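You operate a simulated robot arm through the tools that you are given. There is no shell and no other tool. Be economical: measure what you need, move in short steps, check, and stop when the job is done.

You run a simulated two-armed robot. Do the job below in one go: nothing can be reset, and whatever is moved stays where it is left.

TASK
Push the packing table drawer shut. Take the green tag box and leave it on the red rubber pad. Put two of the yellow film rolls from the film shelf on the shelf under the check bench. Fetch the box of buckles with the largest size on its label from the buckle shelf and set it on the black rubber pad. Take the card core from the top of the dry cabinet and put it on top of the bundle of tags. Pick up the white sleeved rod with one hand, pass it to the other hand and put it on the top of the check bench. Do these in any order.

It is judged by the outcome, as a careful person would: the job done as asked, and still so three seconds after it is handed in. It fails if anything else is knocked over, pushed out of place, dropped, spilled or broken.

THE ROBOT
Two 6-joint arms with two-finger parallel grippers on one trunk, on a base that drives. Base frame: it is fixed to the floor where the robot stands at the start and does not move with it; the origin is under the middle of the robot, x ahead of it, y to its left, z up; the surface under the hand at the start is at about z = 86. Lengths are in cm, angles in rad, forces in N, time in s.
The left shoulder is at the start at [8, 21.6, 158], the right one opposite. With the tool pointing down near the work surface each hand reaches from about 10 to 70 cm from the robot's upright axis, wherever it stands, measured 20 degrees to its own side. Places, roughly: black rubber pad (11x11x2 cm) [370, -280, 80]; box of buckles [450, -250, 125]; bundle of tags (5x9x3 cm) [450, -270, 130]; card core (4x4x4 cm) [310, -270, 80]; green tag box [425, -250, 25]; packing table drawer [70, -10, 80]; red rubber pad (11x11x2 cm) [360, -280, 80]; shelf under the check bench [360, -60, 30]; top of the check bench [360, -60, 90]; white sleeved rod (3x3x10 cm) [190, -260, 30]; yellow film roll [400, -275, 50]; yellow film roll (5x5x4 cm) [430, -260, 60]; yellow film roll (7x6x5 cm) [440, -270, 60]. Payload 3.43 kg a hand.
Tool frame (each hand has its own): the origin (TCP) lies between the finger pads and is the grasp point; the fingertips stand 3 cm ahead of it; z points along the fingers, y is the line along which they close. Largest opening 9.4 cm; finger width 2.8, thickness 1; the body of the gripper, 5 by 9.6 cm, starts 5.5 cm behind the TCP.
Orientation is that of the tool frame in the base frame, as a unit quaternion [w, x, y, z]. With the fingers straight down and closing along the base's y, the tool's x points along the base's -x, its y along +y and its z along -z.

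THE INTERFACE
- The arms move only by the tool move_arm. It takes "left_commands", "right_commands" or both (then of equal length, played together; a hand with none holds still); each is a list of rows, each a list of 7 numbers: the gripper command, from -1 (fully open) to 1 (shut), values between in proportion, then the shift along the base's x, y, z in cm, then the turn, a rotation vector about the base's x, y, z in rad. In form: [[hand, tx, ty, tz, ax, ay, az], ...]. A call has 1 to 20 rows; each row shifts and turns the commanded pose from where the row before left it. Each row takes 0.2 s and may step no farther than 5 cm and 0.15 rad from the row before; otherwise, or with a gripper value out of range, the whole call is refused. A pose out of reach is approached as far as the arm can. The call stops where the force on the tool passes 40 N (or 10 N more than at its start, if that is more) or the arm is blocked; 0.2 s more then pass. Each finger travels about 7.2 cm/s and halts on what it meets, pressing with about 44 N; the grip force reading is that of the motor and also rises with nothing between the fingers. The clock runs only during rows and for 0.2 s after the last one: add rows that do not move to give the fingers time. The reply holds the time, the measured pose of the TCP, the force on the tool along the base axes, the opening and the grip force, in the units named above and with some noise, with the torque about the TCP (base axes, N m) and any sound that the robot's microphone picked up.
- Cameras (640 x 400 px; columns grow to the right, rows downward): "scene" is now at [8.82, -1.57, 171.72]; the picture's right is [-0.24, -0.97, 0.00], its down [-0.88, 0.22, -0.42] and it looks along [0.40, -0.10, -0.91] (base axes); focal length 291 px, centre (320, 200). "left" rides on the left gripper at [7.6, -1.4, -10.2] in its tool frame; the picture's right is [0.18, 0.98, 0.00], its down [-0.75, 0.14, -0.64] and it looks along [-0.63, 0.12, 0.77] (tool axes); focal length 243 px, centre (320, 200). "right" rides on the right gripper at [7.6, 1.4, -10.3] in its tool frame; the picture's right is [-0.18, 0.98, 0.00], its down [-0.75, -0.14, -0.64] and it looks along [-0.63, -0.12, 0.77] (tool axes); focal length 243 px, centre (320, 200). There is no depth. A picture from a camera that has moved, and an enlarged one, comes with that camera's place and axes in the base frame and with its lens.
- camera(camera): a new picture of that camera. It takes no simulated time.
- move_column(by): slides the trunk up (or, below 0, down) by that many cm; the arms and the scene camera ride with it, the base frame stays. It gives what a move gives, with no picture.
- drive_base(legs): drives the robot by 1 to 6 legs, each [ahead, left, turn to the left] in cm, cm and rad, along the robot's own axes; the way and the turn of a leg run together, so that a leg with both is an arc; at most 150 cm and 3.142 rad a leg. The arms and the cameras ride along, it lands a little off, and it stops where it bumps. It gives what a move gives.
- aim_head(pan, tilt): turns the head with the scene camera to pan (to the left, within 1.501 rad either way) and tilt (down, from -0.506 to 1.204), counted from straight ahead of the robot. It gives what a move gives.
- inspect(camera, box): a new picture of the part [left, top, right, bottom] of that camera's present view, enlarged. It takes no simulated time.
- close_job(): hands the job in; it is judged then, once.

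Go step by step. Nothing tells you exact positions but the pictures and the camera data: compare them with the known pose of the tool, close in by small moves and look again before you grip or let go. The budget is 207 turns and 190 pictures, counting those below and the enlarged ones. Unless the task says otherwise, let go and move clear before handing in.

The tools are called by a JSON object that holds its "api" and its "payload". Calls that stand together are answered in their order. move_arm: Moves the arms, as the interface text tells. Its arguments: {"type":"object","properties":{"left_commands":{"type":"array","items":{"type":"array","items":{"type":"number"}}},"right_commands":{"type":"array","items":{"type":"array","items":{"type":"number"}}}},"required":[]} The other tools are called the same way: move_column (by) slides the trunk up or down; drive_base (legs) drives the base; aim_head (pan, tilt) turns the head that bears the scene camera; camera (camera) takes a picture; inspect (camera, box) takes an enlarged picture of a part of a camera's view; close_job () hands the job in.

At the start:

```text
time: 0.0
left_tool_pos: [58.49, 16.62, 101.32]
left_orientation: [0.0, 0.001, 1.0, 0.001]
left_ft_force: [-0.7, 0.0, -0.1]
left_moment: [0.02, 0.01, -0.03]
left_width: 9.39
left_finger_force: 0.1
right_tool_pos: [51.82, -31.25, 104.16]
right_orientation: [0.0, 0.0, 1.0, 0.0]
right_ft_force: [1.0, -0.7, -0.2]
right_moment: [0.0, -0.01, -0.02]
right_width: 9.4
right_finger_force: 0.1
trunk travel left (down, up): [-81.0, 3.0]
robot x, y, heading: [-0.0, 0.05, -0.001]
head pan, tilt: [-0.243, 1.143]
```

scene: 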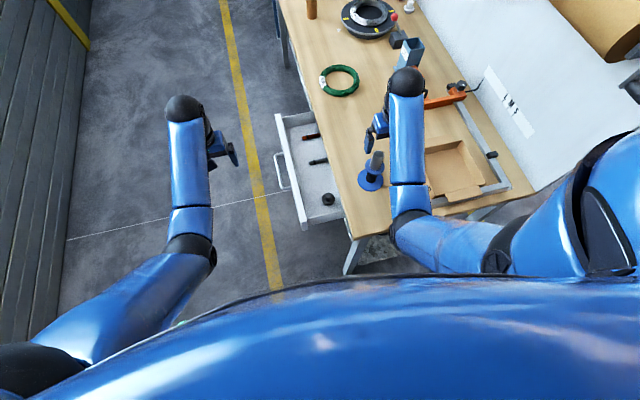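
right: 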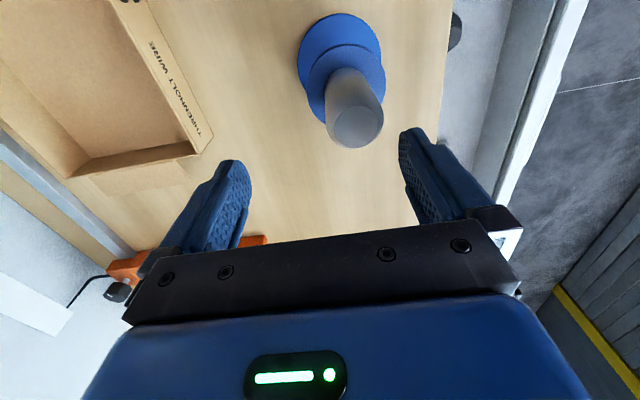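
left: 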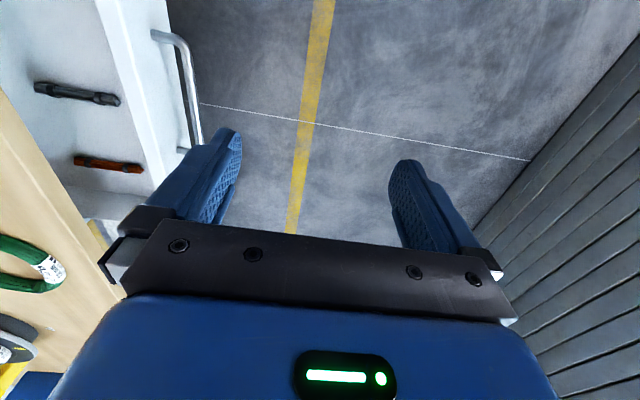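

The packing table is on my right, with its drawer open toward +y. I'll look around first to understand the layout.

{"api": "aim_head", "payload": {"pan": 0, "tilt": 0.35}}

{"api": "camera", "payload": {"camera": "scene"}}

{"api": "aim_head", "payload": {"pan": -0.7, "tilt": 0.35}}

{"api": "camera", "payload": {"camera": "scene"}}

```text
time: 1.1
left_tool_pos: [58.5, 16.63, 101.3]
left_orientation: [-0.001, 0.001, 1.0, 0.0]
left_ft_force: [0.3, 0.4, -0.2]
left_moment: [-0.02, -0.03, -0.03]
left_width: 9.4
left_finger_force: 0.0
right_tool_pos: [51.88, -31.31, 104.06]
right_orientation: [0.0, 0.0, 1.0, 0.0]
right_ft_force: [0.9, 0.2, 0.8]
right_moment: [-0.02, -0.01, -0.01]
right_width: 9.39
right_finger_force: 0.1
trunk travel left (down, up): [-81.0, 3.0]
robot x, y, heading: [-0.05, -0.01, 0.004]
head pan, tilt: [0.0, 0.351]
```

```text
186 pictures are left
camera scene: at [12.33, -0.13, 178.12], right [0.0, -1.0, 0.0], down [-0.34, 0.0, -0.94], along [0.94, 0.0, -0.34], focal length 291 px, centre (320, 200)
```

scene: 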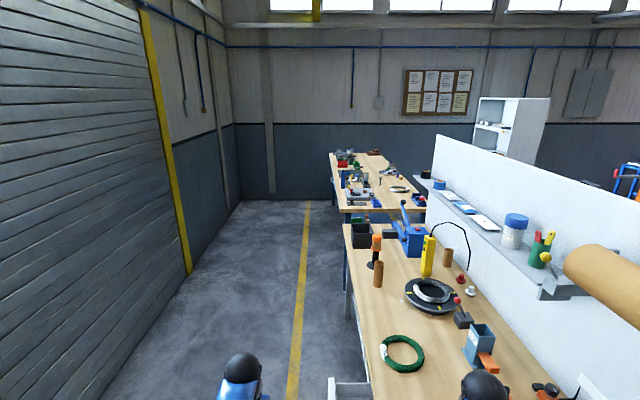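

```text
time: 2.2
left_tool_pos: [58.56, 16.59, 101.32]
left_orientation: [0.0, 0.0, 1.0, 0.0]
left_ft_force: [-0.1, 0.6, 1.2]
left_moment: [-0.01, 0.01, 0.02]
left_width: 9.41
left_finger_force: 0.0
right_tool_pos: [51.83, -31.42, 104.12]
right_orientation: [0.001, 0.0, 1.0, 0.0]
right_ft_force: [0.3, 0.3, 0.0]
right_moment: [0.01, -0.01, -0.04]
right_width: 9.41
right_finger_force: 0.0
trunk travel left (down, up): [-81.0, 3.0]
robot x, y, heading: [0.31, -0.01, -0.001]
head pan, tilt: [-0.7, 0.351]
```

```text
185 pictures are left
camera scene: at [10.13, -6.13, 178.13], right [-0.64, -0.77, 0.0], down [-0.26, 0.22, -0.94], along [0.72, -0.6, -0.34], focal length 291 px, centre (320, 200)
```

scene: 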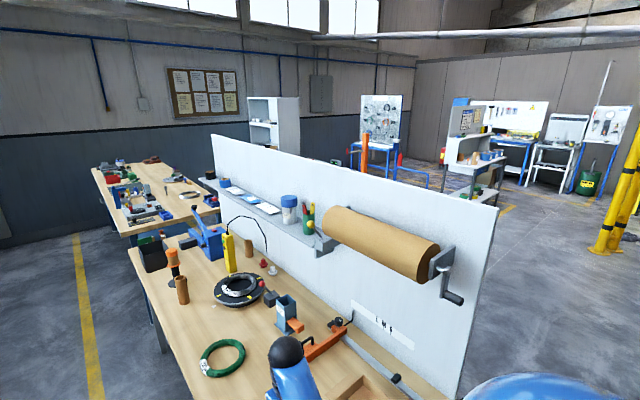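

Drawer front runs x≈39–86 at y≈-3, with the handle around (64, 0, 77.5). I'll bring the shut left gripper, turned 90°, in front of the handle and look.

{"api": "move_arm", "payload": {"left_commands": [[1, 0.5, -0.8, -2, 0, 0, -0.143], [1, 0.5, -0.8, -2, 0, 0, -0.143], [1, 0.5, -0.8, -2, 0, 0, -0.143], [1, 0.5, -0.8, -2, 0, 0, -0.143], [1, 0.5, -0.8, -2, 0, 0, -0.143], [1, 0.5, -0.8, -2, 0, 0, -0.143], [1, 0.5, -0.8, -2, 0, 0, -0.143], [1, 0.5, -0.8, -2, 0, 0, -0.143], [1, 0.5, -0.8, -2, 0, 0, -0.143], [1, 0.5, -0.8, -2, 0, 0, -0.143], [1, 0.5, -0.8, -2, 0, 0, -0.143]]}}

{"api": "camera", "payload": {"camera": "left"}}

{"api": "aim_head", "payload": {"pan": -0.1, "tilt": 1.0}}

{"api": "camera", "payload": {"camera": "scene"}}

```text
time: 4.6
left_tool_pos: [58.92, 8.81, 83.47]
left_orientation: [0.0, 0.708, 0.706, 0.0]
left_ft_force: [0.3, 0.3, -1.0]
left_moment: [0.01, 0.0, 0.01]
left_width: 0.0
left_finger_force: 33.0
left hand out of reach, approached as far as the arm can: row 8, 9, 10, 11
right_tool_pos: [51.84, -31.35, 104.04]
right_orientation: [0.0, 0.0, 1.0, 0.0]
right_ft_force: [-0.5, 0.4, 0.1]
right_moment: [0.0, -0.02, -0.03]
right_width: 9.4
right_finger_force: 0.1
trunk travel left (down, up): [-81.0, 3.0]
robot x, y, heading: [-0.18, 0.35, 0.005]
head pan, tilt: [-0.7, 0.351]
```

```text
184 pictures are left
camera left: at [57.55, 16.5, 93.65], right [0.98, 0.18, 0.0], down [0.14, -0.75, 0.64], along [0.12, -0.63, -0.77], focal length 243 px, centre (320, 200)
```

left: 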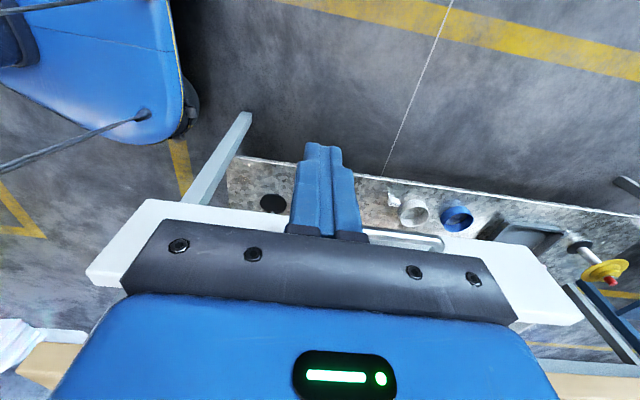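

```text
time: 5.6
left_tool_pos: [58.89, 8.89, 83.45]
left_orientation: [0.0, 0.707, 0.707, 0.0]
left_ft_force: [-0.7, 0.0, 0.6]
left_moment: [0.05, -0.05, 0.0]
left_width: 0.03
left_finger_force: 32.8
right_tool_pos: [51.82, -31.32, 104.12]
right_orientation: [0.0, 0.0, 1.0, 0.001]
right_ft_force: [0.5, 0.8, -0.4]
right_moment: [-0.01, 0.0, -0.02]
right_width: 9.38
right_finger_force: 0.1
trunk travel left (down, up): [-81.0, 3.0]
robot x, y, heading: [-0.0, -0.56, -0.003]
head pan, tilt: [-0.099, 1.0]
```

```text
183 pictures are left
camera scene: at [9.94, -0.8, 172.65], right [-0.1, -0.99, 0.0], down [-0.84, 0.08, -0.54], along [0.54, -0.05, -0.84], focal length 291 px, centre (320, 200)
```

scene: 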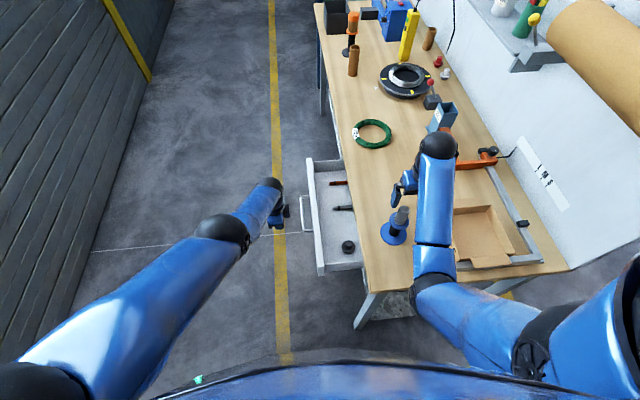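

The left arm was at its reach limit, so I'll raise the right hand for clearance and then lower the trunk a little.

{"api": "move_arm", "payload": {"right_commands": [[-1, -1, 0, 4, 0, 0, 0], [-1, -1, 0, 4, 0, 0, 0], [-1, -1, 0, 4, 0, 0, 0], [-1, -1, 0, 4, 0, 0, 0]]}}

{"api": "move_column", "payload": {"by": -12}}

{"api": "move_arm", "payload": {"left_commands": [[1, 0, 0, 0, 0, 0, 0]]}}

{"api": "camera", "payload": {"camera": "left"}}

{"api": "camera", "payload": {"camera": "scene"}}

```text
time: 6.6
left_tool_pos: [59.0, 8.8, 83.48]
left_orientation: [0.001, 0.708, 0.707, 0.001]
left_ft_force: [-0.1, -0.3, -0.6]
left_moment: [-0.02, -0.01, -0.04]
left_width: 0.0
left_finger_force: 33.1
right_tool_pos: [53.37, -32.05, 104.96]
right_orientation: [0.0, 0.0, 1.0, 0.0]
right_ft_force: [-0.9, -0.2, -1.5]
right_moment: [-0.02, -0.01, 0.04]
right_width: 9.41
right_finger_force: 0.0
right hand out of reach, approached as far as the arm can: row 1, 2, 3, 4
trunk travel left (down, up): [-81.0, 3.0]
robot x, y, heading: [-0.33, 0.25, 0.001]
head pan, tilt: [-0.099, 1.0]
```

```text
time: 7.6
left_tool_pos: [58.8, 9.02, 76.23]
left_orientation: [0.001, 0.708, 0.706, 0.001]
left_ft_force: [-0.1, -0.3, 0.0]
left_moment: [-0.02, 0.01, 0.01]
left_width: 0.01
left_finger_force: 33.2
right_tool_pos: [53.45, -32.01, 98.21]
right_orientation: [0.005, -0.001, 1.0, 0.001]
right_ft_force: [-1.3, -1.4, 3.1]
right_moment: [0.09, 0.09, 0.02]
right_width: 9.33
right_finger_force: 0.2
trunk travel left (down, up): [-73.7, 10.3]
robot x, y, heading: [-0.21, 0.41, -0.003]
head pan, tilt: [-0.099, 1.0]
stopped: the force on the tool passed its limit at 58 N (the readings are from after the stop); the commanded pose is now the measured one
```

```text
time: 8.0
left_tool_pos: [58.79, 8.87, 76.27]
left_orientation: [0.0, 0.708, 0.707, 0.0]
left_ft_force: [0.2, 0.6, 0.1]
left_moment: [-0.02, -0.03, 0.01]
left_width: 0.01
left_finger_force: 32.7
right_tool_pos: [53.53, -32.0, 98.1]
right_orientation: [0.005, -0.001, 1.0, 0.002]
right_ft_force: [-1.3, -0.1, 4.1]
right_moment: [0.16, 0.07, 0.12]
right_width: 9.36
right_finger_force: 0.1
trunk travel left (down, up): [-73.7, 10.3]
robot x, y, heading: [0.27, 0.05, 0.004]
head pan, tilt: [-0.099, 1.0]
```

```text
182 pictures are left
camera left: at [57.48, 16.53, 86.4], right [0.98, 0.18, 0.0], down [0.14, -0.75, 0.64], along [0.12, -0.63, -0.77], focal length 243 px, centre (320, 200)
```

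left: 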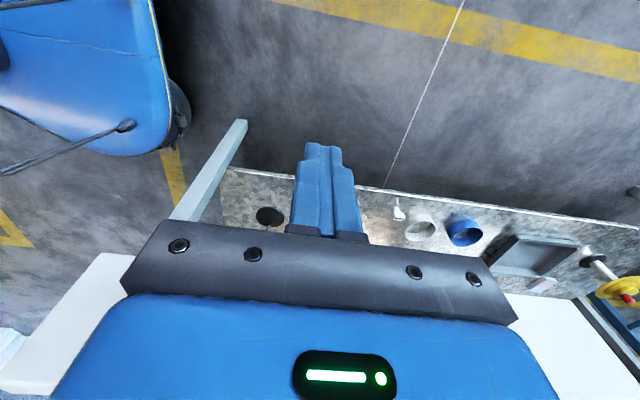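

```text
181 pictures are left
camera scene: at [9.83, -0.76, 165.38], right [-0.1, -0.99, 0.0], down [-0.84, 0.08, -0.54], along [0.54, -0.05, -0.84], focal length 291 px, centre (320, 200)
```

scene: 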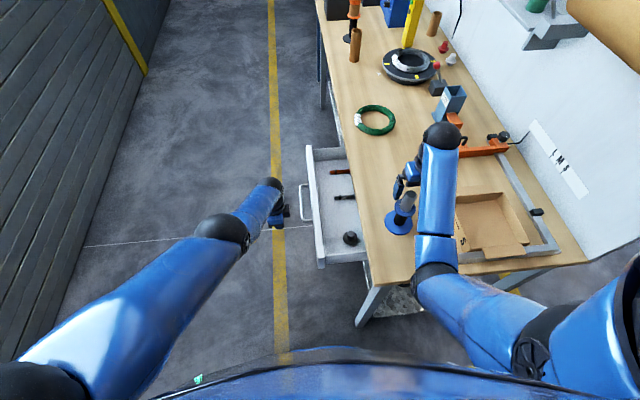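

The right hand touched something while descending; I'll look at it before doing anything else.

{"api": "camera", "payload": {"camera": "right"}}

{"api": "inspect", "payload": {"camera": "scene", "box": [340, 120, 560, 290]}}

```text
180 pictures are left
camera right: at [45.78, -30.71, 108.33], right [0.18, 0.98, 0.0], down [0.75, -0.14, 0.65], along [0.64, -0.12, -0.76], focal length 243 px, centre (320, 200)
```

right: 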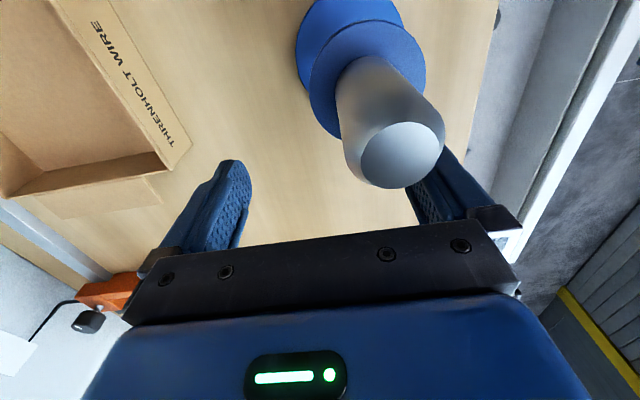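

```text
2.35 times, centred on (450, 205) of scene
camera zoom: at [9.83, -0.76, 165.38], right [-0.1, -0.99, 0.0], down [-0.84, 0.08, -0.54], along [0.54, -0.05, -0.84], focal length 685 px, centre (14, 188)
```

zoom: 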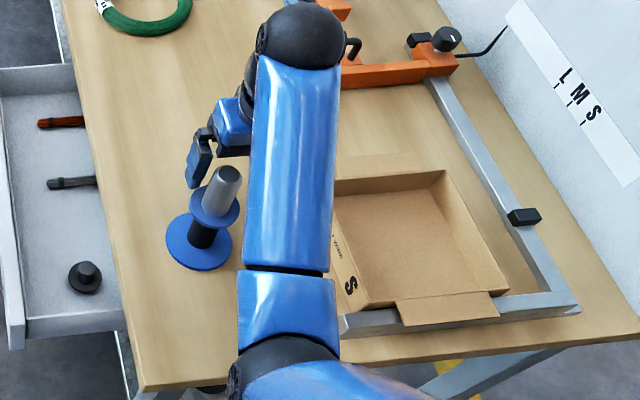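

The right fingertip rests on the top of a spool handle, which still stands. I'll lift straight up again and shift the right hand sideways, clear of it.

{"api": "move_column", "payload": {"by": 7.5}}

{"api": "move_arm", "payload": {"right_commands": [[-1, 0, -3, 0, 0, 0, 0], [-1, 0, -3, 0, 0, 0, 0], [-1, 0, -3, 0, 0, 0, 0], [-1, 0, -3, 0, 0, 0, 0]]}}

{"api": "camera", "payload": {"camera": "right"}}

{"api": "camera", "payload": {"camera": "scene"}}

```text
time: 9.1
left_tool_pos: [58.92, 8.79, 83.65]
left_orientation: [0.0, 0.707, 0.707, 0.0]
left_ft_force: [0.3, 0.2, -0.1]
left_moment: [0.03, 0.0, 0.0]
left_width: 0.01
left_finger_force: 33.6
right_tool_pos: [53.67, -32.12, 105.54]
right_orientation: [0.004, 0.0, 1.0, 0.002]
right_ft_force: [1.2, 0.0, -0.4]
right_moment: [0.03, 0.01, 0.03]
right_width: 9.4
right_finger_force: 0.1
trunk travel left (down, up): [-81.2, 2.8]
robot x, y, heading: [-0.45, 0.1, -0.0]
head pan, tilt: [-0.099, 1.0]
```

```text
time: 10.1
left_tool_pos: [58.88, 8.86, 83.66]
left_orientation: [0.0, 0.708, 0.706, 0.0]
left_ft_force: [-1.1, -0.2, -0.6]
left_moment: [-0.03, -0.02, 0.0]
left_width: 0.02
left_finger_force: 33.2
right_tool_pos: [53.51, -44.07, 105.51]
right_orientation: [0.003, 0.0, 1.0, 0.001]
right_ft_force: [-0.1, 0.5, 0.1]
right_moment: [-0.01, 0.01, 0.02]
right_width: 9.4
right_finger_force: 0.0
trunk travel left (down, up): [-81.2, 2.8]
robot x, y, heading: [0.12, 0.07, 0.002]
head pan, tilt: [-0.099, 1.0]
```

```text
178 pictures are left
camera right: at [45.88, -42.82, 115.73], right [0.18, 0.98, 0.0], down [0.75, -0.14, 0.65], along [0.64, -0.12, -0.76], focal length 243 px, centre (320, 200)
```

right: 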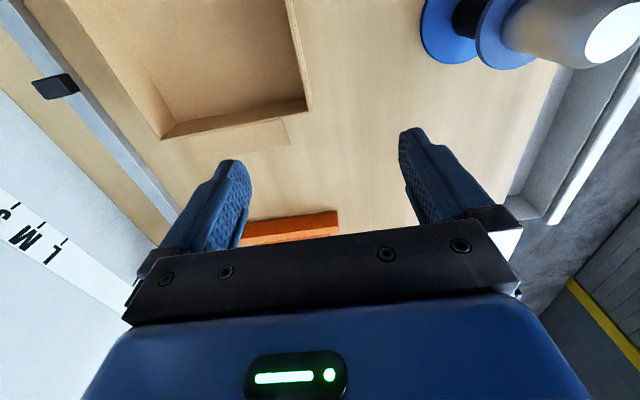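

```text
177 pictures are left
camera scene: at [9.95, -0.94, 172.88], right [-0.1, -0.99, 0.0], down [-0.84, 0.08, -0.54], along [0.54, -0.05, -0.84], focal length 291 px, centre (320, 200)
```

scene: 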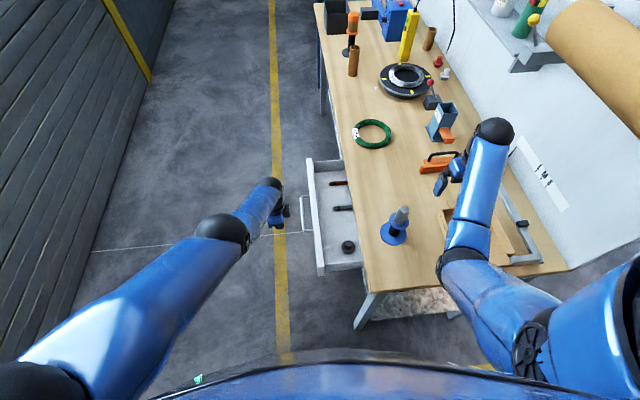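

Spool is intact. Now I'll lower the trunk with clearance and align the left fingertip with the handle (x≈65).

{"api": "move_column", "payload": {"by": -8}}

{"api": "move_arm", "payload": {"left_commands": [[1, 2, 0, 1, 0, 0, 0], [1, 2, -1, 1, 0, 0, 0], [1, 2, -1, 1, 0, 0, 0]]}}

{"api": "camera", "payload": {"camera": "scene"}}

{"api": "camera", "payload": {"camera": "left"}}

```text
time: 11.2
left_tool_pos: [58.89, 8.93, 75.78]
left_orientation: [-0.001, 0.707, 0.707, 0.001]
left_ft_force: [0.2, 0.5, -0.5]
left_moment: [-0.03, -0.05, -0.02]
left_width: 0.02
left_finger_force: 33.1
right_tool_pos: [53.59, -44.14, 97.56]
right_orientation: [0.003, -0.001, 1.0, 0.001]
right_ft_force: [-0.1, -0.1, 0.0]
right_moment: [-0.01, 0.01, 0.03]
right_width: 9.39
right_finger_force: 0.0
trunk travel left (down, up): [-73.2, 10.8]
robot x, y, heading: [-0.08, -0.1, 0.006]
head pan, tilt: [-0.099, 1.0]
```

```text
time: 12.1
left_tool_pos: [61.91, 7.63, 79.69]
left_orientation: [-0.001, 0.708, 0.706, -0.001]
left_ft_force: [0.1, 0.1, 0.2]
left_moment: [0.01, -0.03, 0.01]
left_width: 0.0
left_finger_force: 33.0
left hand out of reach, approached as far as the arm can: row 1, 2, 3
right_tool_pos: [53.6, -44.21, 97.54]
right_orientation: [0.004, -0.001, 1.0, 0.001]
right_ft_force: [-0.8, 0.3, -0.3]
right_moment: [0.01, 0.01, 0.01]
right_width: 9.4
right_finger_force: 0.1
trunk travel left (down, up): [-73.2, 10.8]
robot x, y, heading: [0.21, 0.28, -0.004]
head pan, tilt: [-0.099, 1.0]
```

```text
176 pictures are left
camera scene: at [9.98, -0.92, 164.87], right [-0.1, -0.99, 0.0], down [-0.84, 0.08, -0.54], along [0.54, -0.05, -0.84], focal length 291 px, centre (320, 200)
```

scene: 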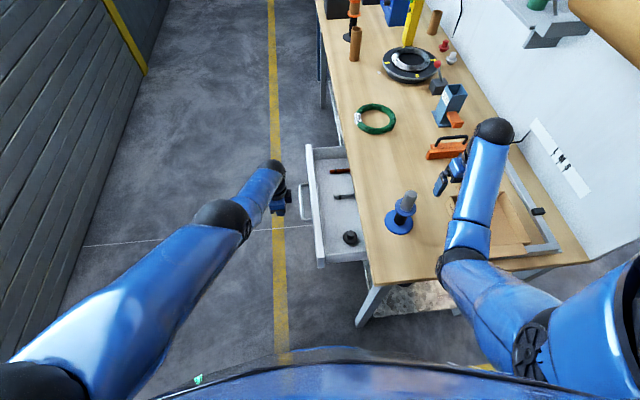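

```text
175 pictures are left
camera left: at [60.52, 15.39, 89.92], right [0.98, 0.18, 0.0], down [0.14, -0.75, 0.64], along [0.12, -0.63, -0.77], focal length 243 px, centre (320, 200)
```

left: 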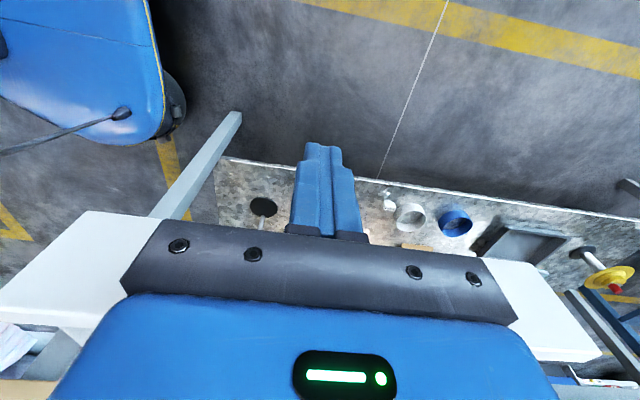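

Left finger is in front of the handle at x≈62. I'll lower slightly and push in -y, watching the force.

{"api": "move_arm", "payload": {"left_commands": [[1, 0, -1, -1.2, 0, 0, 0], [1, 0, -1.5, 0, 0, 0, 0], [1, 0, -1.5, 0, 0, 0, 0], [1, 0, -1.5, 0, 0, 0, 0], [1, 0, -1, 0, 0, 0, 0], [1, 0, -1, 0, 0, 0, 0], [1, 0, -1, 0, 0, 0, 0], [1, 0, -1, 0, 0, 0, 0]]}}

{"api": "camera", "payload": {"camera": "scene"}}

```text
time: 13.8
left_tool_pos: [59.45, -0.89, 80.34]
left_orientation: [0.0, 0.708, 0.706, 0.0]
left_ft_force: [0.0, 0.5, -0.3]
left_moment: [0.0, 0.02, 0.01]
left_width: 0.01
left_finger_force: 33.4
left hand out of reach, approached as far as the arm can: row 1, 3, 5, 6, 7, 8
right_tool_pos: [53.71, -43.93, 97.56]
right_orientation: [0.004, -0.001, 1.0, 0.001]
right_ft_force: [-0.2, 0.2, 0.2]
right_moment: [0.02, -0.04, 0.0]
right_width: 9.4
right_finger_force: 0.0
trunk travel left (down, up): [-73.2, 10.8]
robot x, y, heading: [0.03, -0.11, -0.003]
head pan, tilt: [-0.099, 1.0]
```

```text
174 pictures are left
camera scene: at [9.94, -0.86, 164.88], right [-0.1, -0.99, 0.0], down [-0.84, 0.08, -0.54], along [0.54, -0.05, -0.84], focal length 291 px, centre (320, 200)
```

scene: 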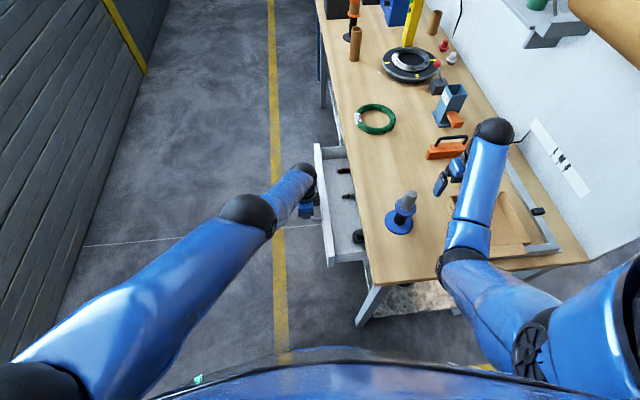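

The drawer slides easily, but the left arm is at its reach limit. I'll retract the right hand a bit and turn the base slightly right to continue the push.

{"api": "move_arm", "payload": {"right_commands": [[-1, -3, 0, 0, 0, 0, 0], [-1, -3, 0, 0, 0, 0, 0], [-1, -3, 0, 0, 0, 0, 0], [-1, -3, 0, 0, 0, 0, 0]]}}

{"api": "drive_base", "payload": {"legs": [[0, 0, -0.1]]}}

{"api": "camera", "payload": {"camera": "scene"}}

```text
time: 14.8
left_tool_pos: [59.31, -0.8, 80.49]
left_orientation: [0.0, 0.708, 0.706, 0.0]
left_ft_force: [0.7, 0.0, -1.2]
left_moment: [-0.02, -0.04, -0.01]
left_width: 0.01
left_finger_force: 33.3
right_tool_pos: [42.25, -44.28, 95.2]
right_orientation: [0.006, -0.001, 1.0, -0.001]
right_ft_force: [-0.2, 0.4, 0.0]
right_moment: [-0.01, 0.01, -0.01]
right_width: 9.41
right_finger_force: 0.1
right hand out of reach, approached as far as the arm can: row 2, 3, 4
trunk travel left (down, up): [-73.2, 10.8]
robot x, y, heading: [-0.02, 0.42, -0.001]
head pan, tilt: [-0.099, 1.0]
```

```text
time: 15.8
left_tool_pos: [59.04, -6.54, 80.31]
left_orientation: [0.001, 0.742, 0.67, -0.001]
left_ft_force: [0.6, 0.4, 0.1]
left_moment: [-0.03, 0.02, 0.0]
left_width: 0.0
left_finger_force: 32.6
right_tool_pos: [37.93, -48.16, 95.23]
right_orientation: [0.005, 0.048, 0.999, 0.0]
right_ft_force: [-0.2, -0.6, -0.2]
right_moment: [-0.05, 0.06, 0.0]
right_width: 9.39
right_finger_force: 0.1
trunk travel left (down, up): [-73.2, 10.8]
robot x, y, heading: [-0.17, 0.07, -0.1]
head pan, tilt: [-0.099, 1.0]
```

```text
173 pictures are left
camera scene: at [9.92, -1.49, 164.88], right [-0.2, -0.98, 0.0], down [-0.83, 0.17, -0.54], along [0.53, -0.11, -0.84], focal length 291 px, centre (320, 200)
```

scene: 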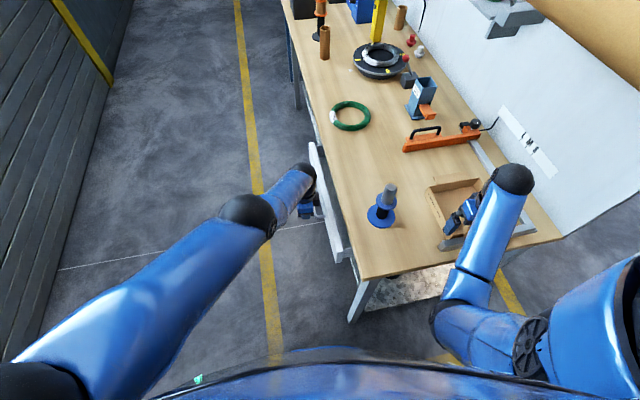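

Drawer is nearly shut. Checking the right hand's clearance over the carton before turning more.

{"api": "camera", "payload": {"camera": "right"}}

{"api": "inspect", "payload": {"camera": "scene", "box": [260, 140, 420, 280]}}

```text
172 pictures are left
camera right: at [30.25, -46.06, 105.46], right [0.28, 0.96, 0.0], down [0.73, -0.21, 0.65], along [0.62, -0.18, -0.76], focal length 243 px, centre (320, 200)
```

right: 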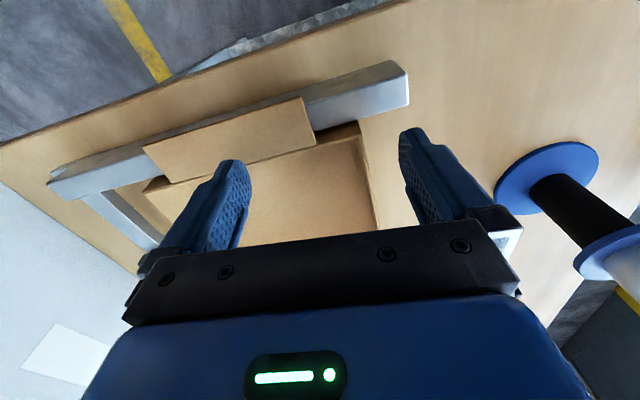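

```text
2.86 times, centred on (340, 210) of scene
camera zoom: at [9.92, -1.49, 164.88], right [-0.2, -0.98, 0.0], down [-0.83, 0.17, -0.54], along [0.53, -0.11, -0.84], focal length 831 px, centre (263, 171)
```

zoom: 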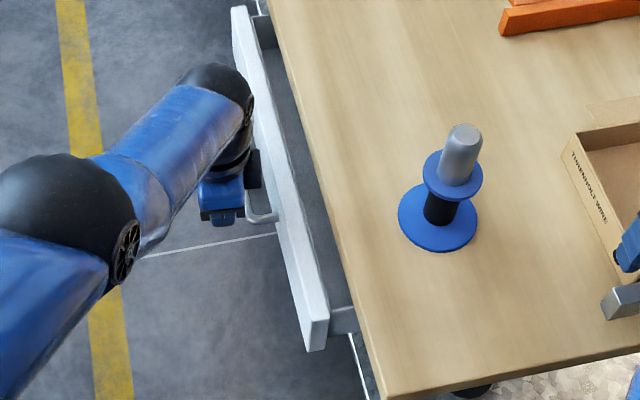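

{"api": "drive_base", "payload": {"legs": [[0, 0, -0.08]]}}

{"api": "inspect", "payload": {"camera": "scene", "box": [260, 140, 420, 280]}}

```text
time: 16.6
left_tool_pos: [58.27, -11.26, 80.24]
left_orientation: [-0.001, 0.768, 0.64, -0.002]
left_ft_force: [0.6, 0.5, 0.6]
left_moment: [-0.03, 0.0, 0.02]
left_width: 0.04
left_finger_force: 33.1
right_tool_pos: [33.96, -51.13, 95.16]
right_orientation: [0.004, 0.088, 0.996, -0.001]
right_ft_force: [-0.1, 0.2, -0.7]
right_moment: [0.01, 0.0, 0.01]
right_width: 9.4
right_finger_force: 0.1
trunk travel left (down, up): [-73.2, 10.8]
robot x, y, heading: [0.03, -0.19, -0.179]
head pan, tilt: [-0.099, 1.0]
```

```text
2.86 times, centred on (340, 210) of scene
camera zoom: at [9.77, -2.36, 164.88], right [-0.28, -0.96, 0.0], down [-0.81, 0.23, -0.54], along [0.52, -0.15, -0.84], focal length 831 px, centre (263, 171)
```

zoom: 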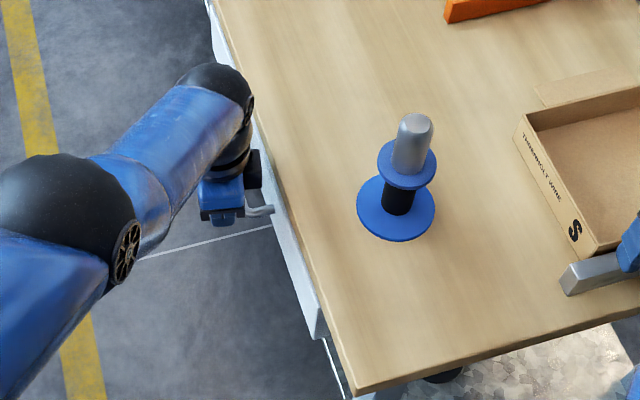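

{"api": "drive_base", "payload": {"legs": [[0, 0, -0.03]]}}

{"api": "inspect", "payload": {"camera": "scene", "box": [260, 140, 420, 280]}}

{"api": "camera", "payload": {"camera": "left"}}

```text
time: 17.4
left_tool_pos: [58.03, -13.06, 80.37]
left_orientation: [0.0, 0.777, 0.629, 0.001]
left_ft_force: [0.3, 0.5, -0.1]
left_moment: [-0.02, 0.01, 0.02]
left_width: 0.01
left_finger_force: 33.2
right_tool_pos: [32.3, -52.09, 95.27]
right_orientation: [0.006, 0.104, 0.995, -0.001]
right_ft_force: [-0.1, -0.3, -0.7]
right_moment: [0.0, -0.01, 0.01]
right_width: 9.4
right_finger_force: 0.0
trunk travel left (down, up): [-73.2, 10.8]
robot x, y, heading: [0.07, 0.3, -0.211]
head pan, tilt: [-0.099, 1.0]
```

```text
2.86 times, centred on (340, 210) of scene
camera zoom: at [9.64, -2.75, 164.88], right [-0.3, -0.95, 0.0], down [-0.8, 0.26, -0.54], along [0.51, -0.16, -0.84], focal length 831 px, centre (263, 171)
```

zoom: 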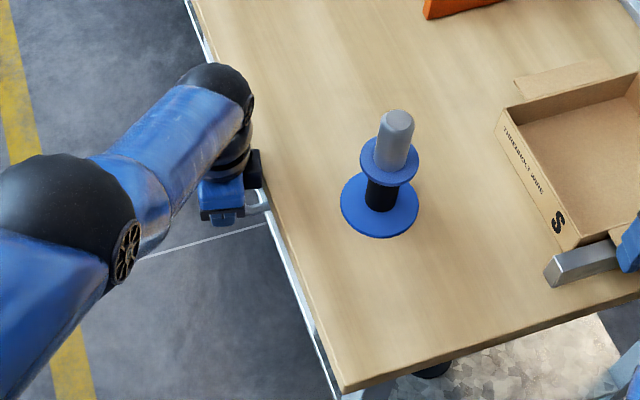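

```text
168 pictures are left
camera left: at [58.2, -5.33, 90.55], right [1.0, -0.03, 0.0], down [-0.02, -0.77, 0.64], along [-0.02, -0.64, -0.77], focal length 243 px, centre (320, 200)
```

left: 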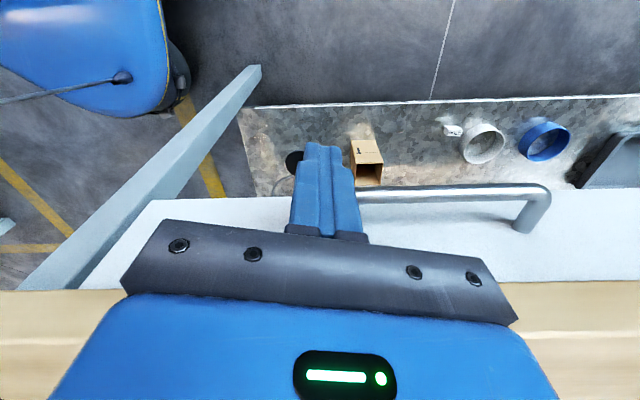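

{"api": "drive_base", "payload": {"legs": [[0, 0, -0.03]]}}

{"api": "inspect", "payload": {"camera": "scene", "box": [240, 140, 400, 280]}}

```text
time: 18.6
left_tool_pos: [57.87, -13.75, 80.23]
left_orientation: [-0.004, 0.784, 0.621, 0.002]
left_ft_force: [-0.5, 3.5, 3.6]
left_moment: [0.18, -0.03, 0.02]
left_width: 0.0
left_finger_force: 32.9
right_tool_pos: [31.17, -52.53, 95.22]
right_orientation: [0.004, 0.115, 0.993, -0.001]
right_ft_force: [0.0, -0.3, -0.6]
right_moment: [0.01, 0.01, 0.01]
right_width: 9.41
right_finger_force: 0.0
trunk travel left (down, up): [-73.2, 10.8]
robot x, y, heading: [0.03, 0.42, -0.236]
head pan, tilt: [-0.099, 1.0]
stopped in leg 1: the force on the tool passed its limit at 42 N (the readings are from after the stop); the commanded pose is now the measured one
```

```text
2.86 times, centred on (320, 210) of scene
camera zoom: at [9.68, -2.68, 164.86], right [-0.33, -0.95, 0.0], down [-0.8, 0.27, -0.54], along [0.51, -0.18, -0.84], focal length 831 px, centre (320, 171)
```

zoom: 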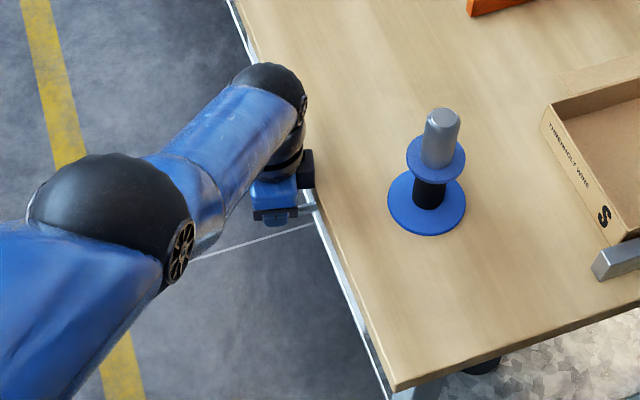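

Contact at 42 N. I'll turn back a bit and look at whether the drawer is fully home.

{"api": "drive_base", "payload": {"legs": [[0, 0, 0.2]]}}

{"api": "camera", "payload": {"camera": "left"}}

{"api": "camera", "payload": {"camera": "scene"}}

```text
time: 19.7
left_tool_pos: [59.57, -2.28, 80.4]
left_orientation: [-0.004, 0.72, 0.694, 0.002]
left_ft_force: [0.7, -1.0, 0.4]
left_moment: [0.01, 0.0, -0.04]
left_width: 0.02
left_finger_force: 33.6
right_tool_pos: [40.72, -45.69, 95.21]
right_orientation: [0.006, 0.017, 1.0, 0.001]
right_ft_force: [-0.6, -0.4, 0.0]
right_moment: [-0.01, 0.0, -0.01]
right_width: 9.43
right_finger_force: 0.0
trunk travel left (down, up): [-73.2, 10.8]
robot x, y, heading: [0.18, 0.19, -0.045]
head pan, tilt: [-0.099, 1.0]
```

```text
166 pictures are left
camera left: at [58.34, 5.2, 90.59], right [0.99, 0.15, 0.0], down [0.12, -0.76, 0.63], along [0.09, -0.63, -0.77], focal length 243 px, centre (320, 200)
```

left: 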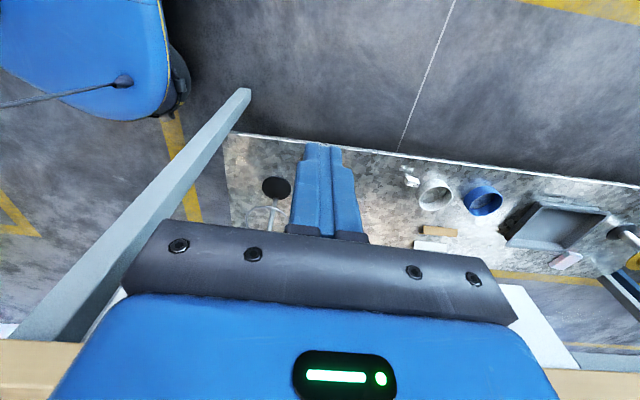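

```text
165 pictures are left
camera scene: at [9.92, -1.13, 164.88], right [-0.14, -0.99, 0.0], down [-0.83, 0.11, -0.54], along [0.54, -0.07, -0.84], focal length 291 px, centre (320, 200)
```

scene: 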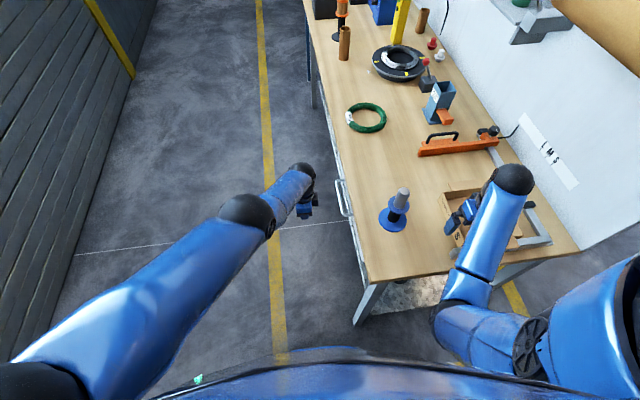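

{"api": "inspect", "payload": {"camera": "scene", "box": [300, 100, 420, 320]}}

```text
1.82 times, centred on (360, 210) of scene
camera zoom: at [9.92, -1.13, 164.88], right [-0.14, -0.99, 0.0], down [-0.83, 0.11, -0.54], along [0.54, -0.07, -0.84], focal length 529 px, centre (247, 182)
```

zoom: 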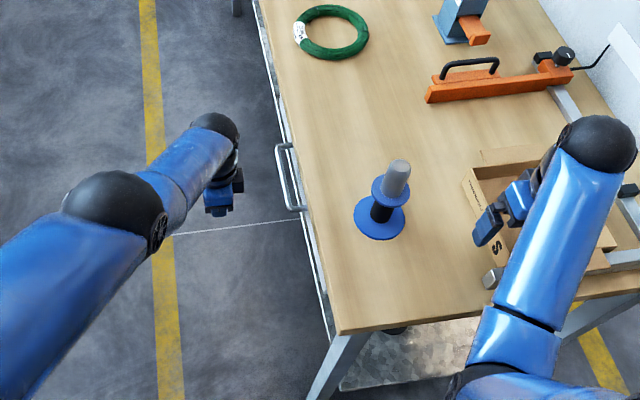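

The drawer looks about shut; I'll step left away from the table and look at it from the side.

{"api": "drive_base", "payload": {"legs": [[0, 35, 0]]}}

{"api": "aim_head", "payload": {"pan": -0.75, "tilt": 0.75}}

{"api": "camera", "payload": {"camera": "scene"}}

{"api": "camera", "payload": {"camera": "left"}}

```text
time: 22.0
left_tool_pos: [60.6, 33.16, 80.31]
left_orientation: [-0.004, 0.717, 0.697, 0.004]
left_ft_force: [1.2, -0.7, -0.9]
left_moment: [-0.01, 0.0, -0.01]
left_width: 0.0
left_finger_force: 33.2
right_tool_pos: [42.3, -10.46, 94.97]
right_orientation: [0.005, 0.013, 1.0, 0.001]
right_ft_force: [0.4, -0.1, -0.1]
right_moment: [0.0, 0.05, -0.02]
right_width: 9.4
right_finger_force: 0.1
trunk travel left (down, up): [-73.2, 10.8]
robot x, y, heading: [1.29, 35.53, -0.028]
head pan, tilt: [-0.099, 1.0]
```

```text
time: 23.0
left_tool_pos: [60.63, 33.28, 80.36]
left_orientation: [-0.004, 0.717, 0.697, 0.002]
left_ft_force: [0.5, -0.8, -0.2]
left_moment: [-0.01, -0.02, -0.03]
left_width: 0.0
left_finger_force: 32.4
right_tool_pos: [42.22, -10.36, 95.15]
right_orientation: [0.004, 0.014, 1.0, 0.0]
right_ft_force: [0.1, 1.1, 0.4]
right_moment: [0.02, 0.0, -0.03]
right_width: 9.38
right_finger_force: 0.0
trunk travel left (down, up): [-73.2, 10.8]
robot x, y, heading: [1.1, 35.44, -0.03]
head pan, tilt: [-0.75, 0.75]
```

```text
163 pictures are left
camera scene: at [10.11, 29.3, 166.79], right [-0.7, -0.71, 0.0], down [-0.49, 0.48, -0.73], along [0.52, -0.51, -0.68], focal length 291 px, centre (320, 200)
```

scene: 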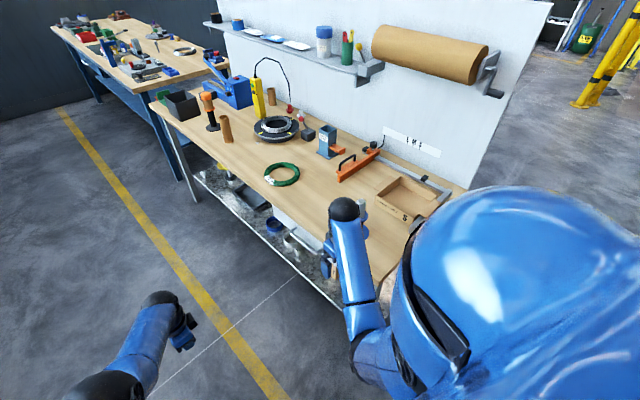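

```text
162 pictures are left
camera left: at [59.48, 40.82, 90.58], right [0.99, 0.16, 0.0], down [0.12, -0.76, 0.64], along [0.1, -0.63, -0.77], focal length 243 px, centre (320, 200)
```

left: 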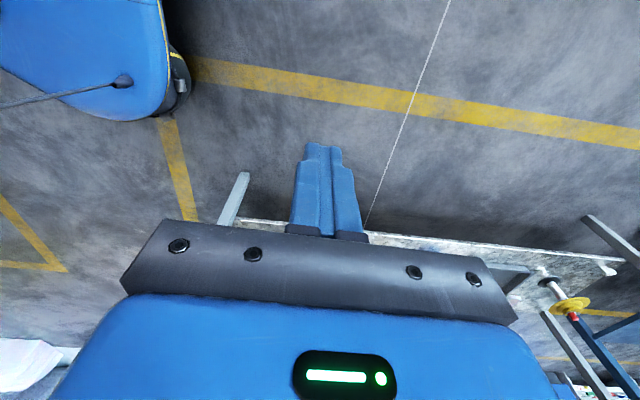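

{"api": "inspect", "payload": {"camera": "scene", "box": [200, 160, 360, 320]}}

```text
2.50 times, centred on (280, 240) of scene
camera zoom: at [10.11, 29.3, 166.79], right [-0.7, -0.71, 0.0], down [-0.49, 0.48, -0.73], along [0.52, -0.51, -0.68], focal length 727 px, centre (420, 100)
```

zoom: 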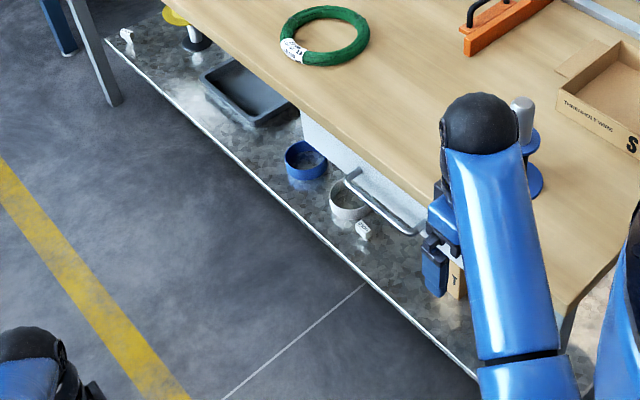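

The drawer front sits at y≈-18.7, just inside the table edge, and hit its stop. Next I'll look to the right to plan the way to the other area.

{"api": "aim_head", "payload": {"pan": -1.45, "tilt": 0.4}}

{"api": "camera", "payload": {"camera": "scene"}}

{"api": "aim_head", "payload": {"pan": -0.9, "tilt": 0.15}}

{"api": "camera", "payload": {"camera": "scene"}}

```text
time: 24.1
left_tool_pos: [60.6, 33.2, 80.36]
left_orientation: [-0.004, 0.717, 0.697, 0.003]
left_ft_force: [0.1, -0.2, 0.5]
left_moment: [0.01, 0.0, -0.01]
left_width: 0.01
left_finger_force: 32.6
right_tool_pos: [42.24, -10.37, 95.08]
right_orientation: [0.005, 0.015, 1.0, 0.0]
right_ft_force: [0.4, 0.1, -0.4]
right_moment: [0.01, 0.03, -0.05]
right_width: 9.4
right_finger_force: 0.0
trunk travel left (down, up): [-73.2, 10.8]
robot x, y, heading: [0.91, 35.14, -0.029]
head pan, tilt: [-1.45, 0.4]
```

```text
160 pictures are left
camera scene: at [5.06, 25.89, 169.9], right [-1.0, -0.09, 0.0], down [-0.04, 0.39, -0.92], along [0.08, -0.92, -0.39], focal length 291 px, centre (320, 200)
```

scene: 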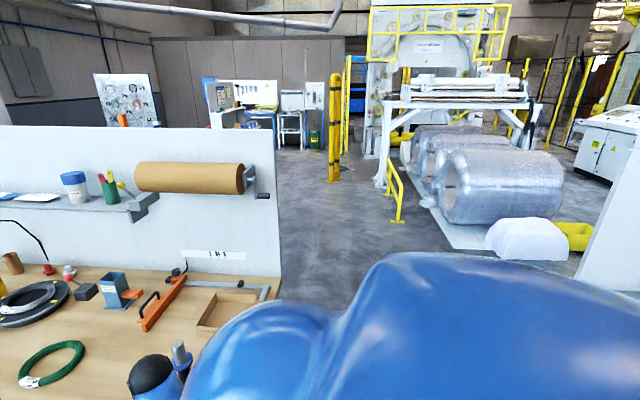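

```text
time: 25.1
left_tool_pos: [60.67, 33.29, 80.33]
left_orientation: [-0.004, 0.717, 0.697, 0.002]
left_ft_force: [0.7, -1.0, -0.8]
left_moment: [0.01, -0.02, -0.02]
left_width: 0.0
left_finger_force: 32.9
right_tool_pos: [42.3, -10.28, 95.12]
right_orientation: [0.004, 0.014, 1.0, 0.0]
right_ft_force: [-0.1, 0.1, 0.3]
right_moment: [0.02, 0.02, -0.02]
right_width: 9.4
right_finger_force: 0.0
trunk travel left (down, up): [-73.2, 10.8]
robot x, y, heading: [1.01, 35.66, -0.03]
head pan, tilt: [-0.901, 0.15]
```

```text
159 pictures are left
camera scene: at [9.76, 27.66, 172.23], right [-0.8, -0.6, 0.0], down [-0.09, 0.12, -0.99], along [0.59, -0.79, -0.15], focal length 291 px, centre (320, 200)
```

scene: 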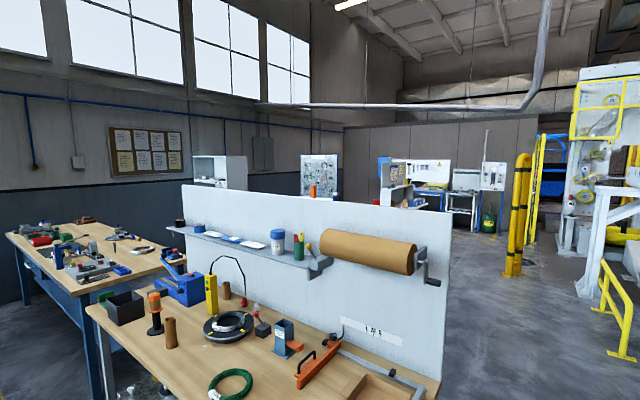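

Arms need tucking before turning near the table corner. I'll bring the left hand back beside the body and restore its orientation.

{"api": "move_arm", "payload": {"left_commands": [[1, -2, 2.2, 1, 0, 0, 0.13], [1, -2, 2.2, 1, 0, 0, 0.13], [1, -2, 2.2, 1, 0, 0, 0.13], [1, -2, 2.2, 1, 0, 0, 0.13], [1, -2, 2.2, 1, 0, 0, 0.13], [1, -2, 2.2, 1, 0, 0, 0.13], [1, -2, 2.2, 1, 0, 0, 0.13], [1, -2, 2.2, 1, 0, 0, 0.13], [1, -2, 2.2, 1, 0, 0, 0.13], [1, -2, 2.2, 1, 0, 0, 0.13], [1, -2, 2.2, 1, 0, 0, 0.13], [1, -2, 2.2, 1, 0, 0, 0.13]]}}

{"api": "drive_base", "payload": {"legs": [[0, 20, 0], [0, 0, -1.0]]}}

{"api": "aim_head", "payload": {"pan": -0.55, "tilt": 0.5}}

{"api": "camera", "payload": {"camera": "scene"}}

```text
time: 27.7
left_tool_pos: [59.38, 53.39, 72.98]
left_orientation: [-0.005, 0.018, 1.0, 0.0]
left_ft_force: [0.6, -0.2, -0.7]
left_moment: [-0.01, -0.02, 0.0]
left_width: 0.03
left_finger_force: 33.3
left hand out of reach, approached as far as the arm can: row 1, 2, 3, 4, 5, 6, 7, 8, 9, 10, 11, 12
right_tool_pos: [42.22, -10.2, 95.19]
right_orientation: [0.005, 0.014, 1.0, 0.0]
right_ft_force: [0.4, -0.2, -1.3]
right_moment: [0.01, -0.02, -0.03]
right_width: 9.38
right_finger_force: 0.1
trunk travel left (down, up): [-73.2, 10.8]
robot x, y, heading: [1.27, 35.23, -0.032]
head pan, tilt: [-0.901, 0.15]
```

```text
time: 31.8
left_tool_pos: [48.61, 16.36, 72.98]
left_orientation: [-0.005, 0.493, 0.87, 0.001]
left_ft_force: [0.2, -0.3, -0.3]
left_moment: [0.02, -0.01, 0.02]
left_width: 0.01
left_finger_force: 33.1
right_tool_pos: [-13.76, -4.17, 95.1]
right_orientation: [0.004, 0.487, 0.873, -0.002]
right_ft_force: [-0.3, 0.0, 0.3]
right_moment: [0.03, 0.01, 0.0]
right_width: 9.39
right_finger_force: 0.1
trunk travel left (down, up): [-73.2, 10.8]
robot x, y, heading: [1.73, 54.96, -1.022]
head pan, tilt: [-0.901, 0.15]
```

```text
time: 32.6
left_tool_pos: [48.8, 16.27, 73.04]
left_orientation: [-0.006, 0.492, 0.87, 0.002]
left_ft_force: [0.3, 0.0, -0.2]
left_moment: [0.01, 0.02, 0.01]
left_width: 0.0
left_finger_force: 32.9
right_tool_pos: [-13.91, -4.25, 95.1]
right_orientation: [0.004, 0.488, 0.873, -0.002]
right_ft_force: [-0.5, -0.2, 0.5]
right_moment: [0.0, -0.02, 0.02]
right_width: 9.37
right_finger_force: 0.0
trunk travel left (down, up): [-73.2, 10.8]
robot x, y, heading: [1.51, 55.39, -1.024]
head pan, tilt: [-0.55, 0.499]
```

```text
158 pictures are left
camera scene: at [3.37, 43.21, 169.0], right [-1.0, 0.0, 0.0], down [0.0, 0.48, -0.88], along [0.0, -0.88, -0.48], focal length 291 px, centre (320, 200)
```

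scene: 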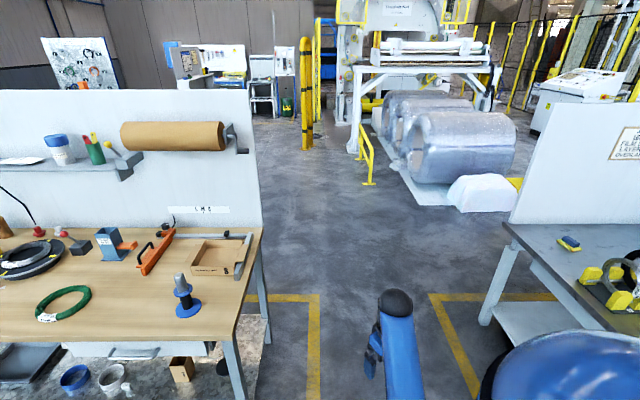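

There's a clear gap between the packing table (ends x≈31) and another table (x≲-90). I'll drive through it at x≈-26, then look toward the south side.

{"api": "drive_base", "payload": {"legs": [[0, 0, -0.548], [0, -28, 0], [150, 0, 0]]}}

{"api": "aim_head", "payload": {"pan": 1.0, "tilt": 0.3}}

{"api": "camera", "payload": {"camera": "scene"}}

```text
time: 43.2
left_tool_pos: [-8.35, -153.68, 73.12]
left_orientation: [-0.004, 0.714, 0.7, 0.003]
left_ft_force: [0.6, -0.5, 0.1]
left_moment: [0.03, 0.0, 0.01]
left_width: 0.0
left_finger_force: 33.1
right_tool_pos: [-72.25, -137.64, 95.16]
right_orientation: [0.003, 0.71, 0.704, -0.003]
right_ft_force: [0.3, -0.6, 0.0]
right_moment: [-0.01, -0.03, 0.01]
right_width: 9.4
right_finger_force: 0.0
trunk travel left (down, up): [-73.2, 10.8]
robot x, y, heading: [-27.29, -96.0, -1.585]
head pan, tilt: [-0.55, 0.499]
```

```text
time: 44.8
left_tool_pos: [-8.36, -153.7, 73.06]
left_orientation: [-0.004, 0.714, 0.7, 0.003]
left_ft_force: [-0.9, 0.7, 1.4]
left_moment: [0.01, 0.0, 0.01]
left_width: 0.0
left_finger_force: 33.2
right_tool_pos: [-72.2, -137.71, 95.24]
right_orientation: [0.002, 0.71, 0.704, -0.003]
right_ft_force: [0.2, -0.4, -0.9]
right_moment: [-0.01, 0.0, 0.01]
right_width: 9.41
right_finger_force: 0.1
trunk travel left (down, up): [-73.2, 10.8]
robot x, y, heading: [-27.65, -95.7, -1.582]
head pan, tilt: [1.0, 0.3]
```

```text
157 pictures are left
camera scene: at [-19.78, -104.2, 170.83], right [-0.55, -0.84, 0.0], down [-0.25, 0.16, -0.96], along [0.8, -0.53, -0.3], focal length 291 px, centre (320, 200)
```

scene: 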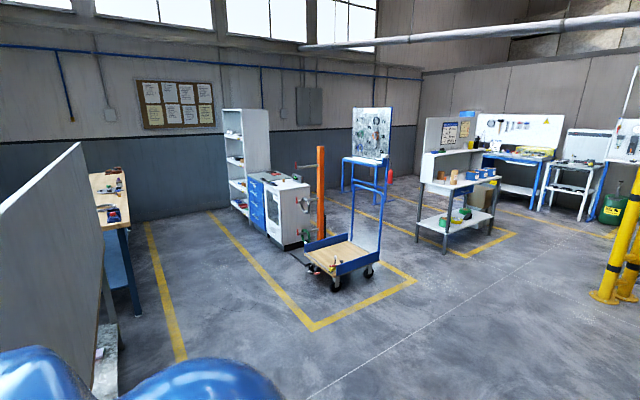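

{"api": "inspect", "payload": {"camera": "scene", "box": [200, 90, 400, 300]}}

{"api": "inspect", "payload": {"camera": "scene", "box": [400, 100, 520, 260]}}

```text
1.90 times, centred on (300, 195) of scene
camera zoom: at [-19.78, -104.2, 170.83], right [-0.55, -0.84, 0.0], down [-0.25, 0.16, -0.96], along [0.8, -0.53, -0.3], focal length 554 px, centre (358, 210)
```

zoom: 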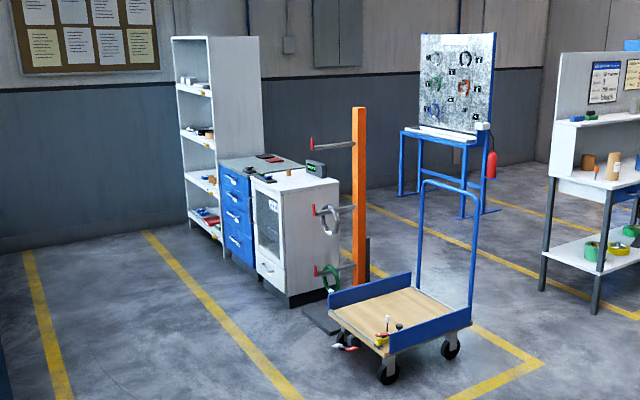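

```text
2.50 times, centred on (460, 180) of scene
camera zoom: at [-19.78, -104.2, 170.83], right [-0.55, -0.84, 0.0], down [-0.25, 0.16, -0.96], along [0.8, -0.53, -0.3], focal length 727 px, centre (-30, 250)
```

zoom: 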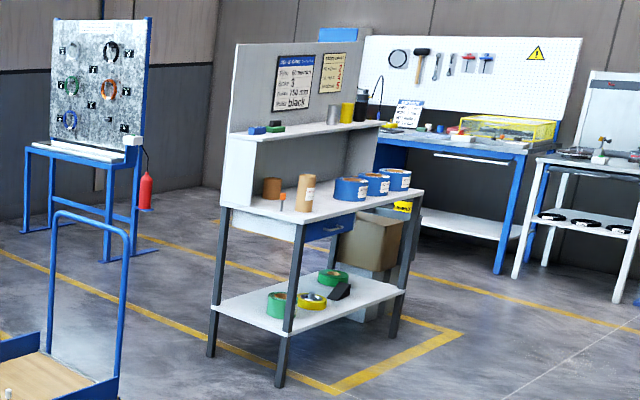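

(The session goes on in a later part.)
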